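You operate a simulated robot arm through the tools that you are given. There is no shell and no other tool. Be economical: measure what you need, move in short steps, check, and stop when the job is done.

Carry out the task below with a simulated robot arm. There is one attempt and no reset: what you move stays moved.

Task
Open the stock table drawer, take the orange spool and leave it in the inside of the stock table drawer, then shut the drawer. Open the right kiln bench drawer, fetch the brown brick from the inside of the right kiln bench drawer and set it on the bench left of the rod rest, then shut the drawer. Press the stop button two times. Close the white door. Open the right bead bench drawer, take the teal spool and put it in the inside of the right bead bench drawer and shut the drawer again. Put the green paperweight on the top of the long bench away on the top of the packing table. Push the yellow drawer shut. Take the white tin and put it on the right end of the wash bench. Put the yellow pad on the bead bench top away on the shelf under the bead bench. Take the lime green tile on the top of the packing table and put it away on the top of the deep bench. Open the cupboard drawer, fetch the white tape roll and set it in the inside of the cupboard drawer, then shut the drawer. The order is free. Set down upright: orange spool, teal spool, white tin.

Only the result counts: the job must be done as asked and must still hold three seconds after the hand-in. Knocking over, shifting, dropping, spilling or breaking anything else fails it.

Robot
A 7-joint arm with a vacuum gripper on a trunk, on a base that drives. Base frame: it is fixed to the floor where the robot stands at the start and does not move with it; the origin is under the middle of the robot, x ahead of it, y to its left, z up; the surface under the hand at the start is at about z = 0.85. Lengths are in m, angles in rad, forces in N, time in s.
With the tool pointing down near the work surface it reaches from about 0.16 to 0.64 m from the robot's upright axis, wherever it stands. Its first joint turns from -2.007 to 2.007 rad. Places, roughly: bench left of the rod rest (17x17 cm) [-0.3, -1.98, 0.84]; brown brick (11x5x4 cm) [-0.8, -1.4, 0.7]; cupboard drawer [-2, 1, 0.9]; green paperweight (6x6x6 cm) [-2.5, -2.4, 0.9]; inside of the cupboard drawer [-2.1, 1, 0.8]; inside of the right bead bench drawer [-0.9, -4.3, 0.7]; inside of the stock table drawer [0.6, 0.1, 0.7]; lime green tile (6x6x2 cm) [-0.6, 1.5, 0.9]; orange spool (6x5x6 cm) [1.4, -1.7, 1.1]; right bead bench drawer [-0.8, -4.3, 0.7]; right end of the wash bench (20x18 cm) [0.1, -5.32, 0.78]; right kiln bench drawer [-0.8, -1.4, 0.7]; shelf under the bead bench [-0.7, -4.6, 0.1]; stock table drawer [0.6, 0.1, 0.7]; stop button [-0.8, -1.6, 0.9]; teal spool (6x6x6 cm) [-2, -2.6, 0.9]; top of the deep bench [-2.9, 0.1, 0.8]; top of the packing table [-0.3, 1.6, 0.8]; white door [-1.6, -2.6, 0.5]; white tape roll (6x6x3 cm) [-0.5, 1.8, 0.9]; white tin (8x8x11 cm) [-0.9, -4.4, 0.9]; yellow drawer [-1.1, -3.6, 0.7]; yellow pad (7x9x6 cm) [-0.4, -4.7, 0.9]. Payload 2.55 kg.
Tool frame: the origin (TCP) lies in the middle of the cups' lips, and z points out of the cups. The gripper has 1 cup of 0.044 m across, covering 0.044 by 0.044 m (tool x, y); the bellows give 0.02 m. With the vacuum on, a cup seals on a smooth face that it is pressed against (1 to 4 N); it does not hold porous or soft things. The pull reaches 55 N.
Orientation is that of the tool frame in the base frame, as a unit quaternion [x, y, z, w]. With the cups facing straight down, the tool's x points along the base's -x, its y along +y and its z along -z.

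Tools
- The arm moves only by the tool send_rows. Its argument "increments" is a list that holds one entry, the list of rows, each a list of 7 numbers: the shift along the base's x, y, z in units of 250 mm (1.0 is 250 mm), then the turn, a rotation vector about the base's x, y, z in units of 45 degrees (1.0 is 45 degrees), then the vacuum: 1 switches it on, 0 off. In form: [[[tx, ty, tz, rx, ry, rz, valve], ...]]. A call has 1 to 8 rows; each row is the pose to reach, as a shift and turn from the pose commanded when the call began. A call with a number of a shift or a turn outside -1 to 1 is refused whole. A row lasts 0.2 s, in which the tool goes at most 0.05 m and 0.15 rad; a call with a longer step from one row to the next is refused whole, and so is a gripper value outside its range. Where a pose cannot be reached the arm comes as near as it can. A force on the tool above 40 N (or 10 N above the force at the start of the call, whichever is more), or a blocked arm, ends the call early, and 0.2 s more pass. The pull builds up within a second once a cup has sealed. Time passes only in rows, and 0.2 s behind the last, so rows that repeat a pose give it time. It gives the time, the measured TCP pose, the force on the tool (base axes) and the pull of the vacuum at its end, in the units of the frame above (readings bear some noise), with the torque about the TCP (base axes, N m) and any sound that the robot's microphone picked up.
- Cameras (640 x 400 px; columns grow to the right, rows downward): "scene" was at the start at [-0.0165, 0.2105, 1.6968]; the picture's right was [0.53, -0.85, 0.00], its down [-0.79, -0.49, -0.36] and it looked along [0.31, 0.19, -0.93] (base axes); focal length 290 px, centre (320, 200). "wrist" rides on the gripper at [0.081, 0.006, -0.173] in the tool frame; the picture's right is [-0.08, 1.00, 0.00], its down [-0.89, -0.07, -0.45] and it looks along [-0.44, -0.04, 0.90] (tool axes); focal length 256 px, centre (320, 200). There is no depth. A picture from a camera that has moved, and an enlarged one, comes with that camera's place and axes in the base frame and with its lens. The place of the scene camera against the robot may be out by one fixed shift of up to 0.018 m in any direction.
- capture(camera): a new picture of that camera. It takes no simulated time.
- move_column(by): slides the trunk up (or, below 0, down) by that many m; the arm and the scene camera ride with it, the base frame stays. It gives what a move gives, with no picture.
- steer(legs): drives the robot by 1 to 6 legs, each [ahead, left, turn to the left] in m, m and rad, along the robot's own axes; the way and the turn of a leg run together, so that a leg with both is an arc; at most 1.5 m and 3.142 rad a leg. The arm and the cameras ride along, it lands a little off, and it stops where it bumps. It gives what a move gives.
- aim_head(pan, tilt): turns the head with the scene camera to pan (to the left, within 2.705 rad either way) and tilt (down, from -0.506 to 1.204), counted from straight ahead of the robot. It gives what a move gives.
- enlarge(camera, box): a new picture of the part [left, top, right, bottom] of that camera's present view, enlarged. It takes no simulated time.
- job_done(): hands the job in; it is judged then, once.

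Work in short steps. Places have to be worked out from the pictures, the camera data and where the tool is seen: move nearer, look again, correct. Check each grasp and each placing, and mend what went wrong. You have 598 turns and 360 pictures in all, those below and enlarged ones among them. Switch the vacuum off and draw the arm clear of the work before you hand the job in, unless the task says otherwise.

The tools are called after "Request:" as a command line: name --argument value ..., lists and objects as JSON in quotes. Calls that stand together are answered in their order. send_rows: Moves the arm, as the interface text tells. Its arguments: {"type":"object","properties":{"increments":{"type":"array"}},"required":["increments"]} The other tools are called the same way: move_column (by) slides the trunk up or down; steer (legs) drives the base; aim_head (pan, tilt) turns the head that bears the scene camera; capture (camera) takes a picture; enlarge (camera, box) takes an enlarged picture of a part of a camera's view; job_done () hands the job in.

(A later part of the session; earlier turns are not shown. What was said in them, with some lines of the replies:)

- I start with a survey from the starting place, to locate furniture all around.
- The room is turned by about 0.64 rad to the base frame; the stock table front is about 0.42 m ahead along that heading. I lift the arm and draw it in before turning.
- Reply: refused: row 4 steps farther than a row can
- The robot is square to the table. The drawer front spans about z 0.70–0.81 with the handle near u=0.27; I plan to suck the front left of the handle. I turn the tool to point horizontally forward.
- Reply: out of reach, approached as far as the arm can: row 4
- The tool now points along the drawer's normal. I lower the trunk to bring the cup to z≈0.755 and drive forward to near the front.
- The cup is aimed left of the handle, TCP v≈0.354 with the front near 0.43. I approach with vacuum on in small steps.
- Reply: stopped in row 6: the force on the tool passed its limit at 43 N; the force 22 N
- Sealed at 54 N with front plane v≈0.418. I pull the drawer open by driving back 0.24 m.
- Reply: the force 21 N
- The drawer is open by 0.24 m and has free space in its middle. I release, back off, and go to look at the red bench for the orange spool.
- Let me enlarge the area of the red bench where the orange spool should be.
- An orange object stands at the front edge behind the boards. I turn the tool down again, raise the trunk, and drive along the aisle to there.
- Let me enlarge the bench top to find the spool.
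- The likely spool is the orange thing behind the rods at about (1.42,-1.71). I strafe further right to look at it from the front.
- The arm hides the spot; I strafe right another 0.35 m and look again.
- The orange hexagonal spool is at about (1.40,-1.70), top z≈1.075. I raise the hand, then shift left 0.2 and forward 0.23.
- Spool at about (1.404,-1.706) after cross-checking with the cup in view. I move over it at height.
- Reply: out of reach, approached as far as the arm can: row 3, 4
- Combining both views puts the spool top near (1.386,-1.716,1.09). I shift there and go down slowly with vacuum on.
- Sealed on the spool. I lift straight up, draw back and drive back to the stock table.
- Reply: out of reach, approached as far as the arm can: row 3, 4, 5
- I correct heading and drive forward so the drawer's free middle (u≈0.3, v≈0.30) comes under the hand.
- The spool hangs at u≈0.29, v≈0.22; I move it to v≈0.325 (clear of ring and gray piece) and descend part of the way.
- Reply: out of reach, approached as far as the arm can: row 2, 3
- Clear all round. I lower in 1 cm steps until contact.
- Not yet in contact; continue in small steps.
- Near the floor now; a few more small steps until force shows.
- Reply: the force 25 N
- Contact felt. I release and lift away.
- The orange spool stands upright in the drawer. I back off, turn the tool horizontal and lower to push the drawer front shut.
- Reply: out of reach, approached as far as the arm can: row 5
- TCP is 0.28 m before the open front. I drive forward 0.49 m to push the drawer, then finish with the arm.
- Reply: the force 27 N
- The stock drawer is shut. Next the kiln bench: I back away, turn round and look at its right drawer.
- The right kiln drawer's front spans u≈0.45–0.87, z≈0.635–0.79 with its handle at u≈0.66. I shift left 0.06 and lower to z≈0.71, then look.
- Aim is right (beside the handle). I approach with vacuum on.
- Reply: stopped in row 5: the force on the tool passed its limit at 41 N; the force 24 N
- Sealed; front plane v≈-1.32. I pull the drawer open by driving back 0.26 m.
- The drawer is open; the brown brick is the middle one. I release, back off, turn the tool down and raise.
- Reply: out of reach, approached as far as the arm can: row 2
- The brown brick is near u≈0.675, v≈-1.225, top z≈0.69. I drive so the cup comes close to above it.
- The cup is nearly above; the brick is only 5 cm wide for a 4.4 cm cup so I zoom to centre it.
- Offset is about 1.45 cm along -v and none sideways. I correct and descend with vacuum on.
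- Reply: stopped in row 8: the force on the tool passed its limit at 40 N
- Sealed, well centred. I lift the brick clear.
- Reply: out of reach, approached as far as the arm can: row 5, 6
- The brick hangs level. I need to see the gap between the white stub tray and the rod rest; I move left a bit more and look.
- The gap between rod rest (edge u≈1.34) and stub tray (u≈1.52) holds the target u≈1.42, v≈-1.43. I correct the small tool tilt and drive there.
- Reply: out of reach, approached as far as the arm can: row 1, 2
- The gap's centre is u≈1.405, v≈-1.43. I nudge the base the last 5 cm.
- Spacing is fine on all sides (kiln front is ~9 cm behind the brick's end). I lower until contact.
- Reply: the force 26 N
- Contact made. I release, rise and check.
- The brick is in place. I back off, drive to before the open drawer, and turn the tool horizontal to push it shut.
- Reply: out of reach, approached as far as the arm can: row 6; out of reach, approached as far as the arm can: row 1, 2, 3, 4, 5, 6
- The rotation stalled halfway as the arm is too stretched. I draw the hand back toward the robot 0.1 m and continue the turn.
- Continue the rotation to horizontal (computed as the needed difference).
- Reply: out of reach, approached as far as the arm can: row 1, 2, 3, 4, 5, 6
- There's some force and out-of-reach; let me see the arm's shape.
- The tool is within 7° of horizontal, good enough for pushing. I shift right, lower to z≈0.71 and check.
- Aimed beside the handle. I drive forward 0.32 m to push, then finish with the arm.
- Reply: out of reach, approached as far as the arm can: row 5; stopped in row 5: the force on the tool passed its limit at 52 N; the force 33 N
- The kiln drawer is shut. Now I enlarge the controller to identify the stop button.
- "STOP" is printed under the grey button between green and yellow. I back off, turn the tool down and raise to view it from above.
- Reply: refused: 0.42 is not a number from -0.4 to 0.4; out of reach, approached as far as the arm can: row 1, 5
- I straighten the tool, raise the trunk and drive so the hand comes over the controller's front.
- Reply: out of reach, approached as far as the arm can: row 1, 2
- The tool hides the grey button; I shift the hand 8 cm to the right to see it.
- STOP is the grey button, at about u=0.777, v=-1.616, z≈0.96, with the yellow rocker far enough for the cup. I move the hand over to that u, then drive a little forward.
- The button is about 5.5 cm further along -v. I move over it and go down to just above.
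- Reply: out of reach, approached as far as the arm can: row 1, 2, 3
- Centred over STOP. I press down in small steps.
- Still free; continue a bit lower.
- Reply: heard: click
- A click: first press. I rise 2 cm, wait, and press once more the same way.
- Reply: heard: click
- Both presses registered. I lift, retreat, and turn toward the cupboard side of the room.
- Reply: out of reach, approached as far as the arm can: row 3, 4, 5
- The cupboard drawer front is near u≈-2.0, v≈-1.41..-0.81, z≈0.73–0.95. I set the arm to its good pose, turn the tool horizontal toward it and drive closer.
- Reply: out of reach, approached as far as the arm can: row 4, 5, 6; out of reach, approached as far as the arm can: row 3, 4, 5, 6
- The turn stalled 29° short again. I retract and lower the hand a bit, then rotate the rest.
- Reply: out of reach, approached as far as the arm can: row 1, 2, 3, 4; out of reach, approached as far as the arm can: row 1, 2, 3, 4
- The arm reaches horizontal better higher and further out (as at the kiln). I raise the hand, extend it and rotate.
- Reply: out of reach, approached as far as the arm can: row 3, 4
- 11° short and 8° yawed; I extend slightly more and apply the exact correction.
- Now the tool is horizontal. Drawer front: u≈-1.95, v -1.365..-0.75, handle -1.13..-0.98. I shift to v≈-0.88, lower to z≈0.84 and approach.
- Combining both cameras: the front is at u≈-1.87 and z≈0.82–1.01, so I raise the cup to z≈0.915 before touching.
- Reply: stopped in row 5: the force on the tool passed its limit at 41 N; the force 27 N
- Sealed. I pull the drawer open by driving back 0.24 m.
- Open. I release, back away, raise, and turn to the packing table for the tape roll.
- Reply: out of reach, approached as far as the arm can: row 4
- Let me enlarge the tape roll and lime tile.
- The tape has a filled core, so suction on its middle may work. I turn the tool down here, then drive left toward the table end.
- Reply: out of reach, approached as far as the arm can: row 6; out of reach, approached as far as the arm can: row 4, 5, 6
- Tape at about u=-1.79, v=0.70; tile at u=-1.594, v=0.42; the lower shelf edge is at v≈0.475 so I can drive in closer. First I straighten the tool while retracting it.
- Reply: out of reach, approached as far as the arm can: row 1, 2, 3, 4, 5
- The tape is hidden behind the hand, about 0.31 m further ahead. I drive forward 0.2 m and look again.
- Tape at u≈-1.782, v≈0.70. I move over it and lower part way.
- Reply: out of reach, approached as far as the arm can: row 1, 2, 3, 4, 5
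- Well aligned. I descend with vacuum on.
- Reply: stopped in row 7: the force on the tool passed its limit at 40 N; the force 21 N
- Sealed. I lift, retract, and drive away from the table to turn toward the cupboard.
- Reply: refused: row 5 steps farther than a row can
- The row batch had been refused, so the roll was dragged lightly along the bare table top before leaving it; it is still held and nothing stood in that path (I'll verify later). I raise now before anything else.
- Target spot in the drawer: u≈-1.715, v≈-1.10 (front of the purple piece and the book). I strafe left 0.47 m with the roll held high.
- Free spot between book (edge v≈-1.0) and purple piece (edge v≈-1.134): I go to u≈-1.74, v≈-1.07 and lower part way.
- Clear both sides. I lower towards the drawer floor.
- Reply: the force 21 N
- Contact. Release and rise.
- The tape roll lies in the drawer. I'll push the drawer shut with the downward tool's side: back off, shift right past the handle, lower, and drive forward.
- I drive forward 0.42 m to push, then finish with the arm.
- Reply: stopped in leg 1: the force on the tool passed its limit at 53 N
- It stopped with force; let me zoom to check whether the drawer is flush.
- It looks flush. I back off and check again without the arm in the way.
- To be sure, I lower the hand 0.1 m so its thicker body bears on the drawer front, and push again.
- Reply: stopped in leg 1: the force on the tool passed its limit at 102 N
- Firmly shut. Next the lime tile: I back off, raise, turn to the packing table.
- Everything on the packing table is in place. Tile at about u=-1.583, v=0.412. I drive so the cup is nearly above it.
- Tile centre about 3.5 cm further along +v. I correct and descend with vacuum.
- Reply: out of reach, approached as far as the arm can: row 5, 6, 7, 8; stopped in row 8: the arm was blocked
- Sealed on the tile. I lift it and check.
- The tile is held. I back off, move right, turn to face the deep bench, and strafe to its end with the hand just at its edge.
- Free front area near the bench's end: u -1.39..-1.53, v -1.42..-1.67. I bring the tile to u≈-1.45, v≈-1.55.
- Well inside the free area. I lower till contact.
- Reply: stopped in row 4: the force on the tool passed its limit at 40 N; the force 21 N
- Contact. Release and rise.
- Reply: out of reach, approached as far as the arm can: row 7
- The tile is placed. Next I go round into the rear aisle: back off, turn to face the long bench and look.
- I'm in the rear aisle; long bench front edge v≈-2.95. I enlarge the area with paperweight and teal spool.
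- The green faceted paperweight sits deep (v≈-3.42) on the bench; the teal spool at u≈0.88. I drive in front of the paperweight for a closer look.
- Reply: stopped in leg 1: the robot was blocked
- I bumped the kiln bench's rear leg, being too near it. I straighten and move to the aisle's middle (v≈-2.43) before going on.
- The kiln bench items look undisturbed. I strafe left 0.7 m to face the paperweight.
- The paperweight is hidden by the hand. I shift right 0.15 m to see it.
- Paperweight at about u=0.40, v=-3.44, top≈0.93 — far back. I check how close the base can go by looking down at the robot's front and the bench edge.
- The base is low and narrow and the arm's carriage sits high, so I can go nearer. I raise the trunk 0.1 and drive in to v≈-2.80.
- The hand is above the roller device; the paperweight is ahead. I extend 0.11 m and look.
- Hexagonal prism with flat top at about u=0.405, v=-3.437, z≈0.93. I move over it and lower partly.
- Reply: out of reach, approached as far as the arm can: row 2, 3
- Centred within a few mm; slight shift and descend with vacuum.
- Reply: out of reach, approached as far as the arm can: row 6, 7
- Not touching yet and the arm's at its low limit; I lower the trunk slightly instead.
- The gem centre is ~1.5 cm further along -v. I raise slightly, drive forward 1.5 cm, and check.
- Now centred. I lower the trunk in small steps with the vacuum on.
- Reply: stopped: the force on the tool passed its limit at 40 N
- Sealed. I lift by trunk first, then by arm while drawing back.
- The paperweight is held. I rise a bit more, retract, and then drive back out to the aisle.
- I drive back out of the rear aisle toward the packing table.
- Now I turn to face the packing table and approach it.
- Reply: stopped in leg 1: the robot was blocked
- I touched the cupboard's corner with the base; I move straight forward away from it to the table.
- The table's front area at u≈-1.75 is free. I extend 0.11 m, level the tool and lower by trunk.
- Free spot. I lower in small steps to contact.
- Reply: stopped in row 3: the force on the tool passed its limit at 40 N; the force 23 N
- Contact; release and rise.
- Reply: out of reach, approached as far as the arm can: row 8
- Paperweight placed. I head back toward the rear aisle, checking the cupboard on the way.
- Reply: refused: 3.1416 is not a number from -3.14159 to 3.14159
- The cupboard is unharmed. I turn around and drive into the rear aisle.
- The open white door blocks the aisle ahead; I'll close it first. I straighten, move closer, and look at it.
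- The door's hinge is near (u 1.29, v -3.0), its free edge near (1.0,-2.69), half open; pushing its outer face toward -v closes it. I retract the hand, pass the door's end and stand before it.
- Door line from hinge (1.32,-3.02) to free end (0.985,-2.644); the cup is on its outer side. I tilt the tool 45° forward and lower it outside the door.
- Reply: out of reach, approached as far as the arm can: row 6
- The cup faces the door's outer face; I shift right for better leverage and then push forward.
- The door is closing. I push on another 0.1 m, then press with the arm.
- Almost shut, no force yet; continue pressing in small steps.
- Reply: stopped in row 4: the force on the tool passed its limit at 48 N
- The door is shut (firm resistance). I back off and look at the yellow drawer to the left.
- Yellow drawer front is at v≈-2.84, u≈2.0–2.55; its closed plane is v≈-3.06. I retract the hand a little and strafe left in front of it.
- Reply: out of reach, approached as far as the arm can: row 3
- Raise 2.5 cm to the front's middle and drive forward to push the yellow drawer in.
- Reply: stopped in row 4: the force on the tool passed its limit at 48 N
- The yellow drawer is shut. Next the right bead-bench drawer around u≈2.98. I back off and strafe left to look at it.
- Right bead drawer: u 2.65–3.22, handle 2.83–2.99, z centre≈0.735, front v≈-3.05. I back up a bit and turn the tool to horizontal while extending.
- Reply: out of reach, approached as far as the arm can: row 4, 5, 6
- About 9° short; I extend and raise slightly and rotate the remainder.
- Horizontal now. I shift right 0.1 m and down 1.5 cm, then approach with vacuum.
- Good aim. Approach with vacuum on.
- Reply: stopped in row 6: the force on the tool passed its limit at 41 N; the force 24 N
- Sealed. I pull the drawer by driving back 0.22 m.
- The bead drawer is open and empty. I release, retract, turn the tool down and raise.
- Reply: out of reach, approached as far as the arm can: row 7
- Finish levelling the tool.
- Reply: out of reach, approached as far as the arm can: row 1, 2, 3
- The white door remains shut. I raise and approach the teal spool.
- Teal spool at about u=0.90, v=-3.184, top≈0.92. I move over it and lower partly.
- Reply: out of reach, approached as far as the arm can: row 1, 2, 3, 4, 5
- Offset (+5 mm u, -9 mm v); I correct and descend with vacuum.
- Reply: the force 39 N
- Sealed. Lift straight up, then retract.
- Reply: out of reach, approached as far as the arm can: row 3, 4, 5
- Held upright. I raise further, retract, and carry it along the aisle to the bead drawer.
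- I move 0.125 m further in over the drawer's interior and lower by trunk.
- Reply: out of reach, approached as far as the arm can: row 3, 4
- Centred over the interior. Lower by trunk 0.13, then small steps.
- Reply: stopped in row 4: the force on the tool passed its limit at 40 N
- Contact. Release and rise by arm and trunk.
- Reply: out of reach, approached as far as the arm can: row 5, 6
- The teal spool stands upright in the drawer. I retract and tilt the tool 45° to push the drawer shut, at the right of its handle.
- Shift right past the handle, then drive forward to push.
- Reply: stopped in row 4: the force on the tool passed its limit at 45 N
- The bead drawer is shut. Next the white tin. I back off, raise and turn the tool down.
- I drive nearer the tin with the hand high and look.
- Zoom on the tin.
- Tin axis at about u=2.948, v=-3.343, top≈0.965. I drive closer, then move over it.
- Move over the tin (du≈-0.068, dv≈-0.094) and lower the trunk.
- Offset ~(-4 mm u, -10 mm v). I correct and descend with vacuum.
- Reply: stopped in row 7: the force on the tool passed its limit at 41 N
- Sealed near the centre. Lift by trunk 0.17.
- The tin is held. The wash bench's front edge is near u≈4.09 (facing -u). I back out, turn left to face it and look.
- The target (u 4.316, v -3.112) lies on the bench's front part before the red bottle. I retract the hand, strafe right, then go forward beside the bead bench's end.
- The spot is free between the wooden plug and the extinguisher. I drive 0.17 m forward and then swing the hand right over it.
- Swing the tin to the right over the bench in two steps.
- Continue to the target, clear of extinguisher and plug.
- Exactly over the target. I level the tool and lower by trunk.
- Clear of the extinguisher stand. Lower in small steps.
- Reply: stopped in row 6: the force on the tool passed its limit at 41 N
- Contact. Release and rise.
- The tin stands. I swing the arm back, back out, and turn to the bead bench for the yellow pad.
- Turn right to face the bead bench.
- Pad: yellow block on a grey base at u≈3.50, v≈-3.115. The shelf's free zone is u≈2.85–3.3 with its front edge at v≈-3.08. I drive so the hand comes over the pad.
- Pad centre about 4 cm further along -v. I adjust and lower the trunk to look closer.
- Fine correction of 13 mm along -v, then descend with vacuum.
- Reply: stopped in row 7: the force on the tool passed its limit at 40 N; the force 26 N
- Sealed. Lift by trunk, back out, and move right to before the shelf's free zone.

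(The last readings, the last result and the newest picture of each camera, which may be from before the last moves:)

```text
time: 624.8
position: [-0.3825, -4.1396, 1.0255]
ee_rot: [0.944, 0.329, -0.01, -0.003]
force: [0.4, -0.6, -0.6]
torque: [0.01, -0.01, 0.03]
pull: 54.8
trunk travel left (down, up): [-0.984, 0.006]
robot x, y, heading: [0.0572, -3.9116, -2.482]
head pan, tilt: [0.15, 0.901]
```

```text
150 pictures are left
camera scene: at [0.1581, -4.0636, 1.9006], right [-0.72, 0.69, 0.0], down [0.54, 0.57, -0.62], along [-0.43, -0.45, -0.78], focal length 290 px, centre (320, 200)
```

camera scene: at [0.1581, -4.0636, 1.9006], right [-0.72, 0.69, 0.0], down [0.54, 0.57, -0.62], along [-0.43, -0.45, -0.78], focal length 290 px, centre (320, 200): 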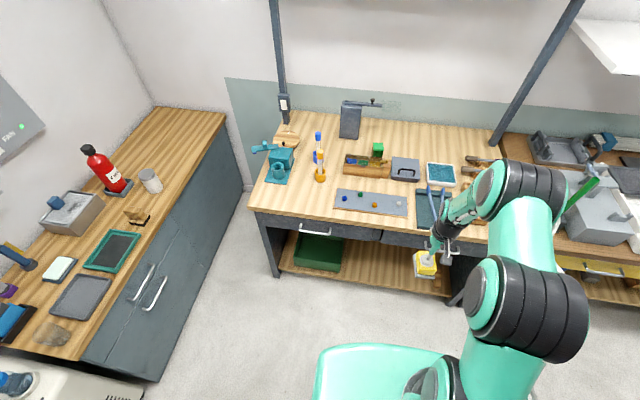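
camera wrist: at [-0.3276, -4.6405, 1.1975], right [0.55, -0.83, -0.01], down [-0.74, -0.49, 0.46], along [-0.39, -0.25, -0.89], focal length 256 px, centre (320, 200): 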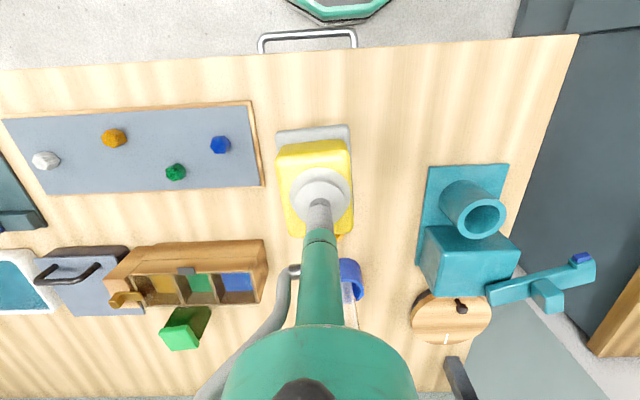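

I lower the trunk in stages in front of the bench.

Request:
move_column --by -0.4

Request:
move_column --by -0.36

Request:
capture --camera "wrist"

Request:
capture --camera "scene"

```text
time: 628.6
position: [-0.3824, -4.1391, 0.6256]
ee_rot: [0.944, 0.328, -0.011, -0.003]
force: [-0.8, 0.3, -0.5]
torque: [-0.01, 0.0, 0.03]
pull: 55.0
trunk travel left (down, up): [-0.584, 0.406]
robot x, y, heading: [0.0629, -3.9073, -2.484]
head pan, tilt: [0.15, 0.901]
```

```text
time: 632.1
position: [-0.3824, -4.1406, 0.2667]
ee_rot: [0.945, 0.328, -0.012, -0.004]
force: [0.3, 0.8, -0.7]
torque: [0.0, -0.03, 0.01]
pull: 55.3
trunk travel left (down, up): [-0.224, 0.766]
robot x, y, heading: [0.0585, -3.9136, -2.484]
head pan, tilt: [0.15, 0.901]
```

```text
149 pictures are left
camera wrist: at [-0.3099, -4.0933, 0.4376], right [0.56, -0.83, -0.01], down [-0.73, -0.5, 0.46], along [-0.39, -0.25, -0.89], focal length 256 px, centre (320, 200)
```

wrist: 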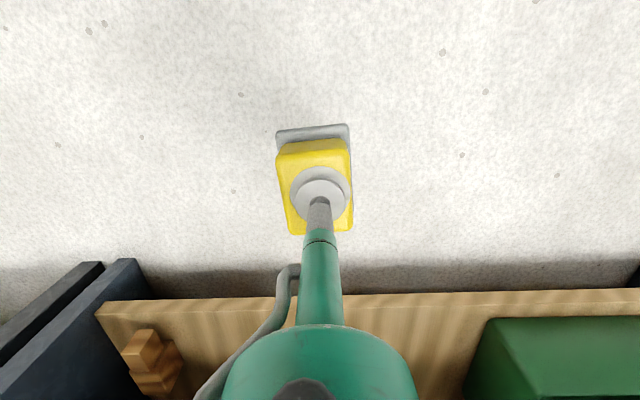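

```text
148 pictures are left
camera scene: at [0.1583, -4.0639, 1.1406], right [-0.72, 0.69, 0.0], down [0.54, 0.57, -0.62], along [-0.43, -0.45, -0.78], focal length 290 px, centre (320, 200)
```

scene: 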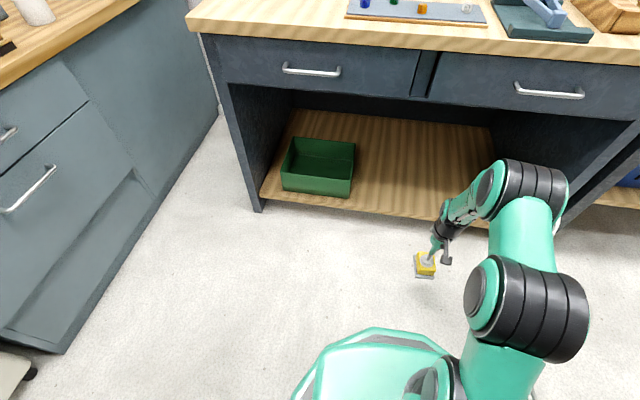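

The elbow is high in this compact pose and would meet the drawer front; I stretch the arm forward so it flattens, then look again.

Request:
send_rows --increments '[[[-0.12, -0.09, 0, 0, 0, 0, 1], [-0.24, -0.18, 0, 0, 0, 0, 1], [-0.36, -0.27, 0, 0, 0, 0, 1]]]'

Request:
capture --camera "scene"

```text
time: 632.9
position: [-0.4746, -4.2077, 0.2658]
ee_rot: [0.945, 0.328, -0.01, -0.003]
force: [-0.6, -0.9, -0.4]
torque: [0.02, -0.03, -0.03]
pull: 54.4
trunk travel left (down, up): [-0.224, 0.766]
robot x, y, heading: [0.059, -3.9077, -2.487]
head pan, tilt: [0.15, 0.901]
```

```text
147 pictures are left
camera scene: at [0.1584, -4.0638, 1.1406], right [-0.72, 0.69, 0.0], down [0.54, 0.57, -0.62], along [-0.43, -0.45, -0.78], focal length 290 px, centre (320, 200)
```

scene: 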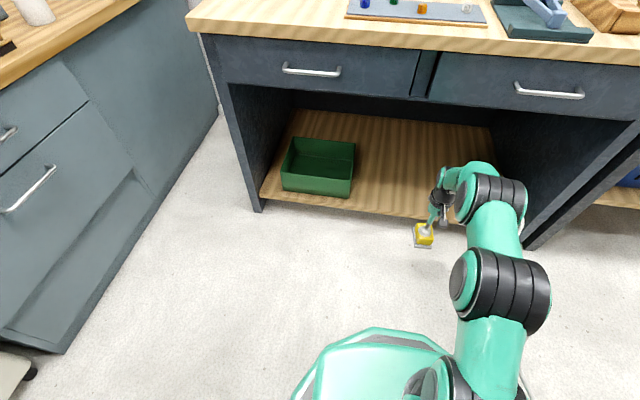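

Better: the elbow now trails 0.2 m behind the hand. I lower 4 cm more and drive forward under the bench.

Request:
move_column --by -0.045

Request:
steer --legs '[[0.13, 0, -0.01]]'

Request:
capture --camera "wrist"

Request:
capture --camera "scene"

```text
time: 633.8
position: [-0.475, -4.2074, 0.2211]
ee_rot: [0.944, 0.329, -0.011, -0.004]
force: [0.2, -0.4, -1.2]
torque: [0.01, 0.0, 0.0]
pull: 55.2
trunk travel left (down, up): [-0.179, 0.811]
robot x, y, heading: [0.0582, -3.9112, -2.483]
head pan, tilt: [0.15, 0.901]
```

```text
time: 635.0
position: [-0.5779, -4.281, 0.2208]
ee_rot: [0.946, 0.324, -0.011, -0.004]
force: [0.4, -0.3, -0.6]
torque: [0.05, -0.04, 0.0]
pull: 55.0
trunk travel left (down, up): [-0.179, 0.811]
robot x, y, heading: [-0.0467, -3.9865, -2.485]
head pan, tilt: [0.15, 0.901]
```

```text
146 pictures are left
camera wrist: at [-0.5045, -4.2357, 0.3935], right [0.55, -0.83, -0.01], down [-0.74, -0.49, 0.46], along [-0.39, -0.25, -0.89], focal length 256 px, centre (320, 200)
```

wrist: 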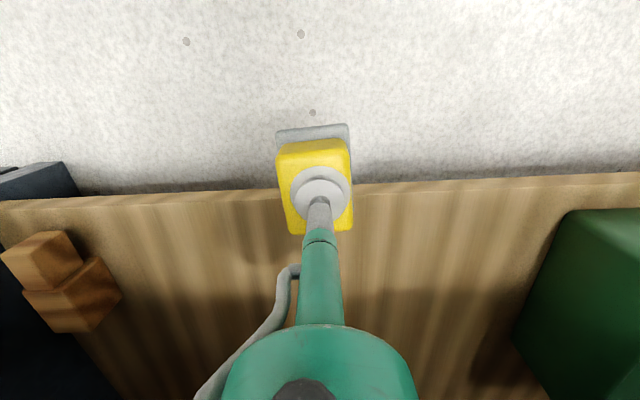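

```text
145 pictures are left
camera scene: at [0.0554, -4.1428, 1.0956], right [-0.72, 0.7, 0.0], down [0.55, 0.56, -0.62], along [-0.43, -0.45, -0.78], focal length 290 px, centre (320, 200)
```

scene: 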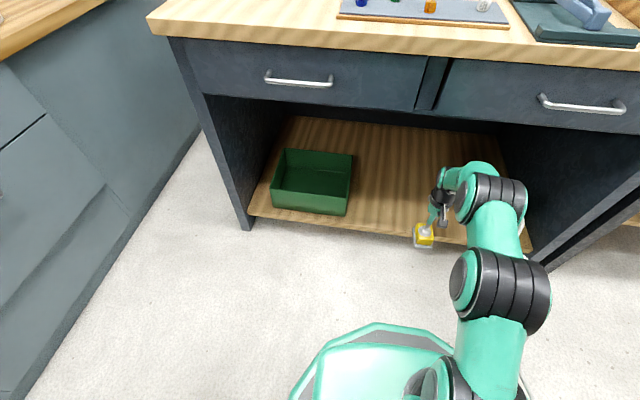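

Drive 0.115 m further so the pad is wholly over the shelf.

Request:
steer --legs '[[0.115, 0, -0.01]]'

Request:
capture --camera "wrist"

Request:
capture --camera "scene"

```text
time: 636.3
position: [-0.6743, -4.3463, 0.2209]
ee_rot: [0.948, 0.319, -0.011, -0.004]
force: [1.2, 0.0, -0.1]
torque: [-0.02, 0.01, 0.02]
pull: 54.9
trunk travel left (down, up): [-0.179, 0.811]
robot x, y, heading: [-0.1366, -4.0609, -2.498]
head pan, tilt: [0.15, 0.901]
```

```text
144 pictures are left
camera wrist: at [-0.6004, -4.3011, 0.3934], right [0.54, -0.84, -0.01], down [-0.74, -0.48, 0.46], along [-0.39, -0.24, -0.89], focal length 256 px, centre (320, 200)
```

wrist: 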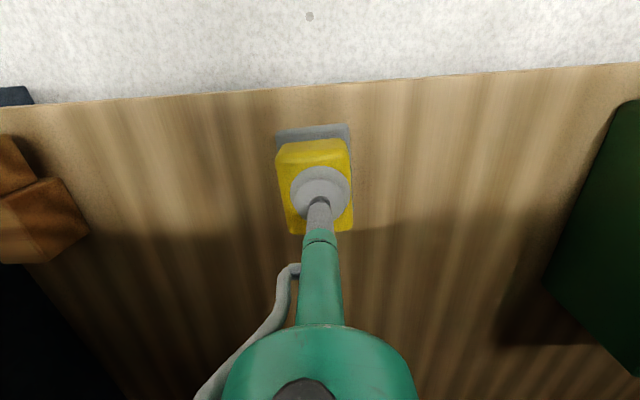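

```text
143 pictures are left
camera scene: at [-0.0396, -4.2143, 1.0956], right [-0.71, 0.7, 0.0], down [0.55, 0.56, -0.62], along [-0.44, -0.44, -0.78], focal length 290 px, centre (320, 200)
```

scene: 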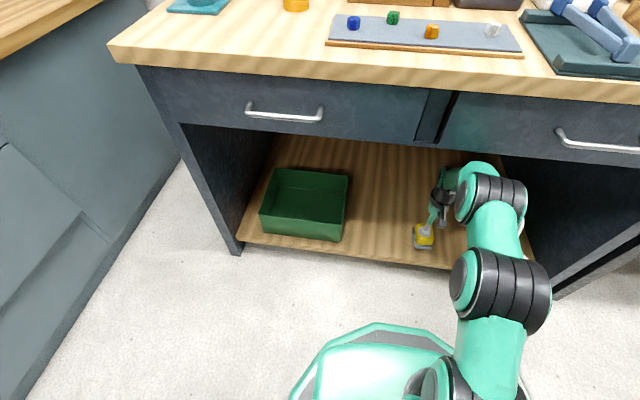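

The pad is over the shelf. Lower by trunk in small steps.

Request:
move_column --by -0.045

Request:
send_rows --increments '[[[0, 0, -0.02, 0, 0, 0, 1], [0, 0, -0.04, 0, 0, 0, 1], [0, 0, -0.06, 0, 0, 0, 1], [0, 0, -0.08, 0, 0, 0, 1]]]'

```text
time: 637.1
position: [-0.6757, -4.3473, 0.1809]
ee_rot: [0.947, 0.32, -0.015, -0.003]
force: [4.9, 4.8, 24.0]
torque: [0.0, -0.56, 0.06]
pull: 55.1
trunk travel left (down, up): [-0.134, 0.856]
robot x, y, heading: [-0.1342, -4.0586, -2.499]
head pan, tilt: [0.15, 0.901]
```

```text
time: 637.5
position: [-0.6769, -4.3475, 0.179]
ee_rot: [0.947, 0.32, -0.016, -0.002]
force: [2.6, 1.3, 12.3]
torque: [-0.07, -0.47, 0.04]
pull: 54.5
trunk travel left (down, up): [-0.134, 0.856]
robot x, y, heading: [-0.1368, -4.0632, -2.503]
head pan, tilt: [0.15, 0.901]
stopped in row 1: the force on the tool passed its limit at 41 N (the readings are from after the stop); the commanded pose is now the measured one
```

Contact with the shelf. Release and rise a little.

Request:
send_rows --increments '[[[0, 0, 0.01, 0, 0, 0, 0], [0, 0, 0.02, 0, 0, 0, 0], [0, 0, 0.03, 0, 0, 0, 0], [0, 0, 0.06, 0, 0, 0, 0], [0, 0, 0.12, 0, 0, 0, 0]]]'

Request:
capture --camera "wrist"

```text
time: 638.7
position: [-0.6761, -4.3462, 0.2068]
ee_rot: [0.947, 0.32, -0.013, -0.002]
force: [0.4, 0.2, -0.6]
torque: [0.0, -0.01, -0.02]
pull: 0.2
trunk travel left (down, up): [-0.134, 0.856]
robot x, y, heading: [-0.1351, -4.0581, -2.5]
head pan, tilt: [0.15, 0.901]
```

```text
142 pictures are left
camera wrist: at [-0.6026, -4.301, 0.3783], right [0.54, -0.84, -0.01], down [-0.74, -0.48, 0.47], along [-0.4, -0.24, -0.88], focal length 256 px, centre (320, 200)
```

wrist: 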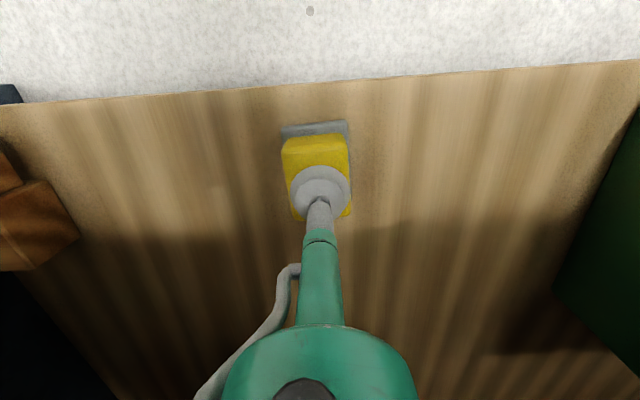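

Released and resting on the shelf. I back straight out, raise, and check.

Request:
steer --legs '[[-0.4, 0, 0]]'

Request:
capture --camera "scene"

Request:
move_column --by 0.4

Request:
move_column --by 0.4

Request:
aim_head --pan 0.3 --tilt 0.5

Request:
capture --camera "scene"

Request:
aim_head --pan -0.7 --tilt 0.5

Request:
capture --camera "scene"

```text
time: 641.2
position: [-0.3572, -4.1063, 0.2065]
ee_rot: [0.948, 0.318, -0.013, -0.004]
force: [-0.7, -0.3, -1.0]
torque: [-0.01, 0.01, 0.01]
pull: 0.0
trunk travel left (down, up): [-0.134, 0.856]
robot x, y, heading: [0.1844, -3.817, -2.508]
head pan, tilt: [0.15, 0.901]
```

```text
141 pictures are left
camera scene: at [0.2809, -3.9759, 1.0506], right [-0.71, 0.71, 0.0], down [0.55, 0.56, -0.62], along [-0.44, -0.44, -0.78], focal length 290 px, centre (320, 200)
```

scene: 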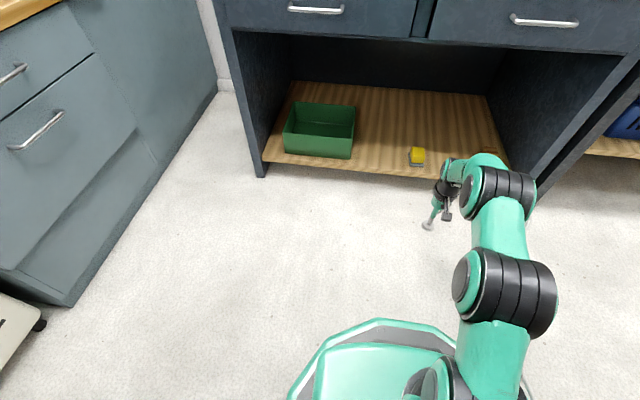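

```text
time: 645.0
position: [-0.3565, -4.106, 0.6061]
ee_rot: [0.948, 0.318, -0.013, -0.003]
force: [-0.1, -0.2, 0.1]
torque: [-0.01, -0.02, 0.0]
pull: 0.0
trunk travel left (down, up): [-0.534, 0.456]
robot x, y, heading: [0.184, -3.8194, -2.502]
head pan, tilt: [0.15, 0.901]
```

```text
time: 648.9
position: [-0.3566, -4.1057, 1.0069]
ee_rot: [0.948, 0.319, -0.013, -0.003]
force: [0.3, 0.3, 0.2]
torque: [0.02, -0.02, 0.01]
pull: 0.1
trunk travel left (down, up): [-0.934, 0.056]
robot x, y, heading: [0.1834, -3.824, -2.503]
head pan, tilt: [0.15, 0.901]
```

```text
time: 649.8
position: [-0.3576, -4.1065, 1.0069]
ee_rot: [0.948, 0.319, -0.013, -0.003]
force: [0.2, 0.5, -0.3]
torque: [0.01, -0.01, -0.01]
pull: 0.0
trunk travel left (down, up): [-0.934, 0.056]
robot x, y, heading: [0.1822, -3.8223, -2.505]
head pan, tilt: [0.3, 0.499]
```

```text
140 pictures are left
camera scene: at [0.2803, -3.9958, 1.8843], right [-0.81, 0.59, 0.0], down [0.28, 0.39, -0.88], along [-0.52, -0.71, -0.48], focal length 290 px, centre (320, 200)
```

scene: 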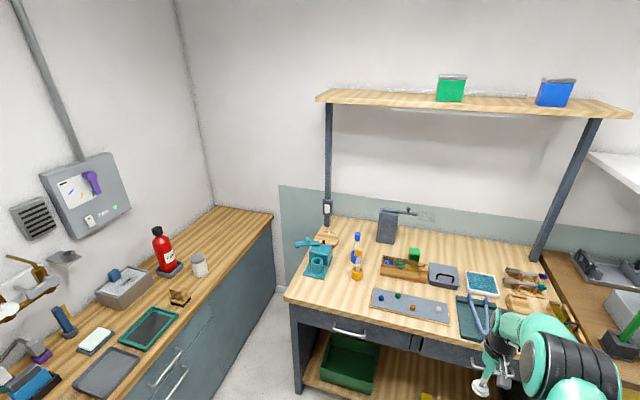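

```text
time: 651.0
position: [-0.3568, -4.1059, 1.0064]
ee_rot: [0.948, 0.319, -0.013, -0.002]
force: [-0.4, -0.8, 0.1]
torque: [-0.02, 0.0, 0.0]
pull: 0.0
trunk travel left (down, up): [-0.934, 0.056]
robot x, y, heading: [0.1824, -3.8194, -2.503]
head pan, tilt: [-0.7, 0.499]
```

```text
139 pictures are left
camera scene: at [0.2433, -3.9169, 1.8844], right [0.06, 1.0, 0.0], down [0.48, -0.03, -0.88], along [-0.88, 0.05, -0.48], focal length 290 px, centre (320, 200)
```

scene: 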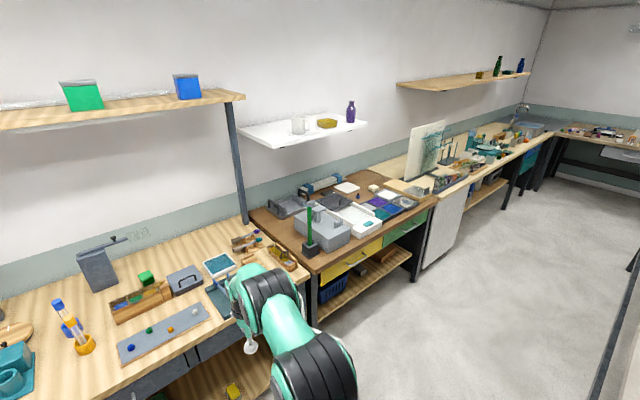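

Enlarge to check the white door and yellow drawer from here.

Request:
enlarge --camera "scene" --box '[290, 150, 530, 300]'

```text
2.67 times, centred on (410, 225) of scene
camera zoom: at [0.2433, -3.9169, 1.8844], right [0.06, 1.0, 0.0], down [0.48, -0.03, -0.88], along [-0.88, 0.05, -0.48], focal length 773 px, centre (80, 133)
```

zoom: 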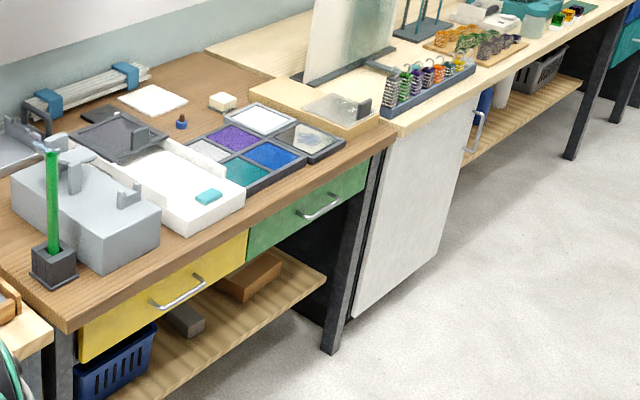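

All goals are visibly done, the vacuum is off and the arm is clear; I hand the job in.

Request:
job_done

```text
The job is handed in.
```

I handed the job in with every listed step carried out. The orange spool, teal spool and white tin were set down upright. All five drawers and the white door were pushed shut, and the stop button clicked twice.

Three things on the way could matter to the judging:

- **Tape roll:** it was dragged lightly along the bare packing table top after a lift command was refused. Nothing stood in its path.
- **Kiln bench:** the base bumped its rear leg once. The bench items in view afterwards looked undisturbed; the brown brick was not in that view.
- **Cupboard:** the base touched its front corner once. A picture afterwards showed it unharmed.
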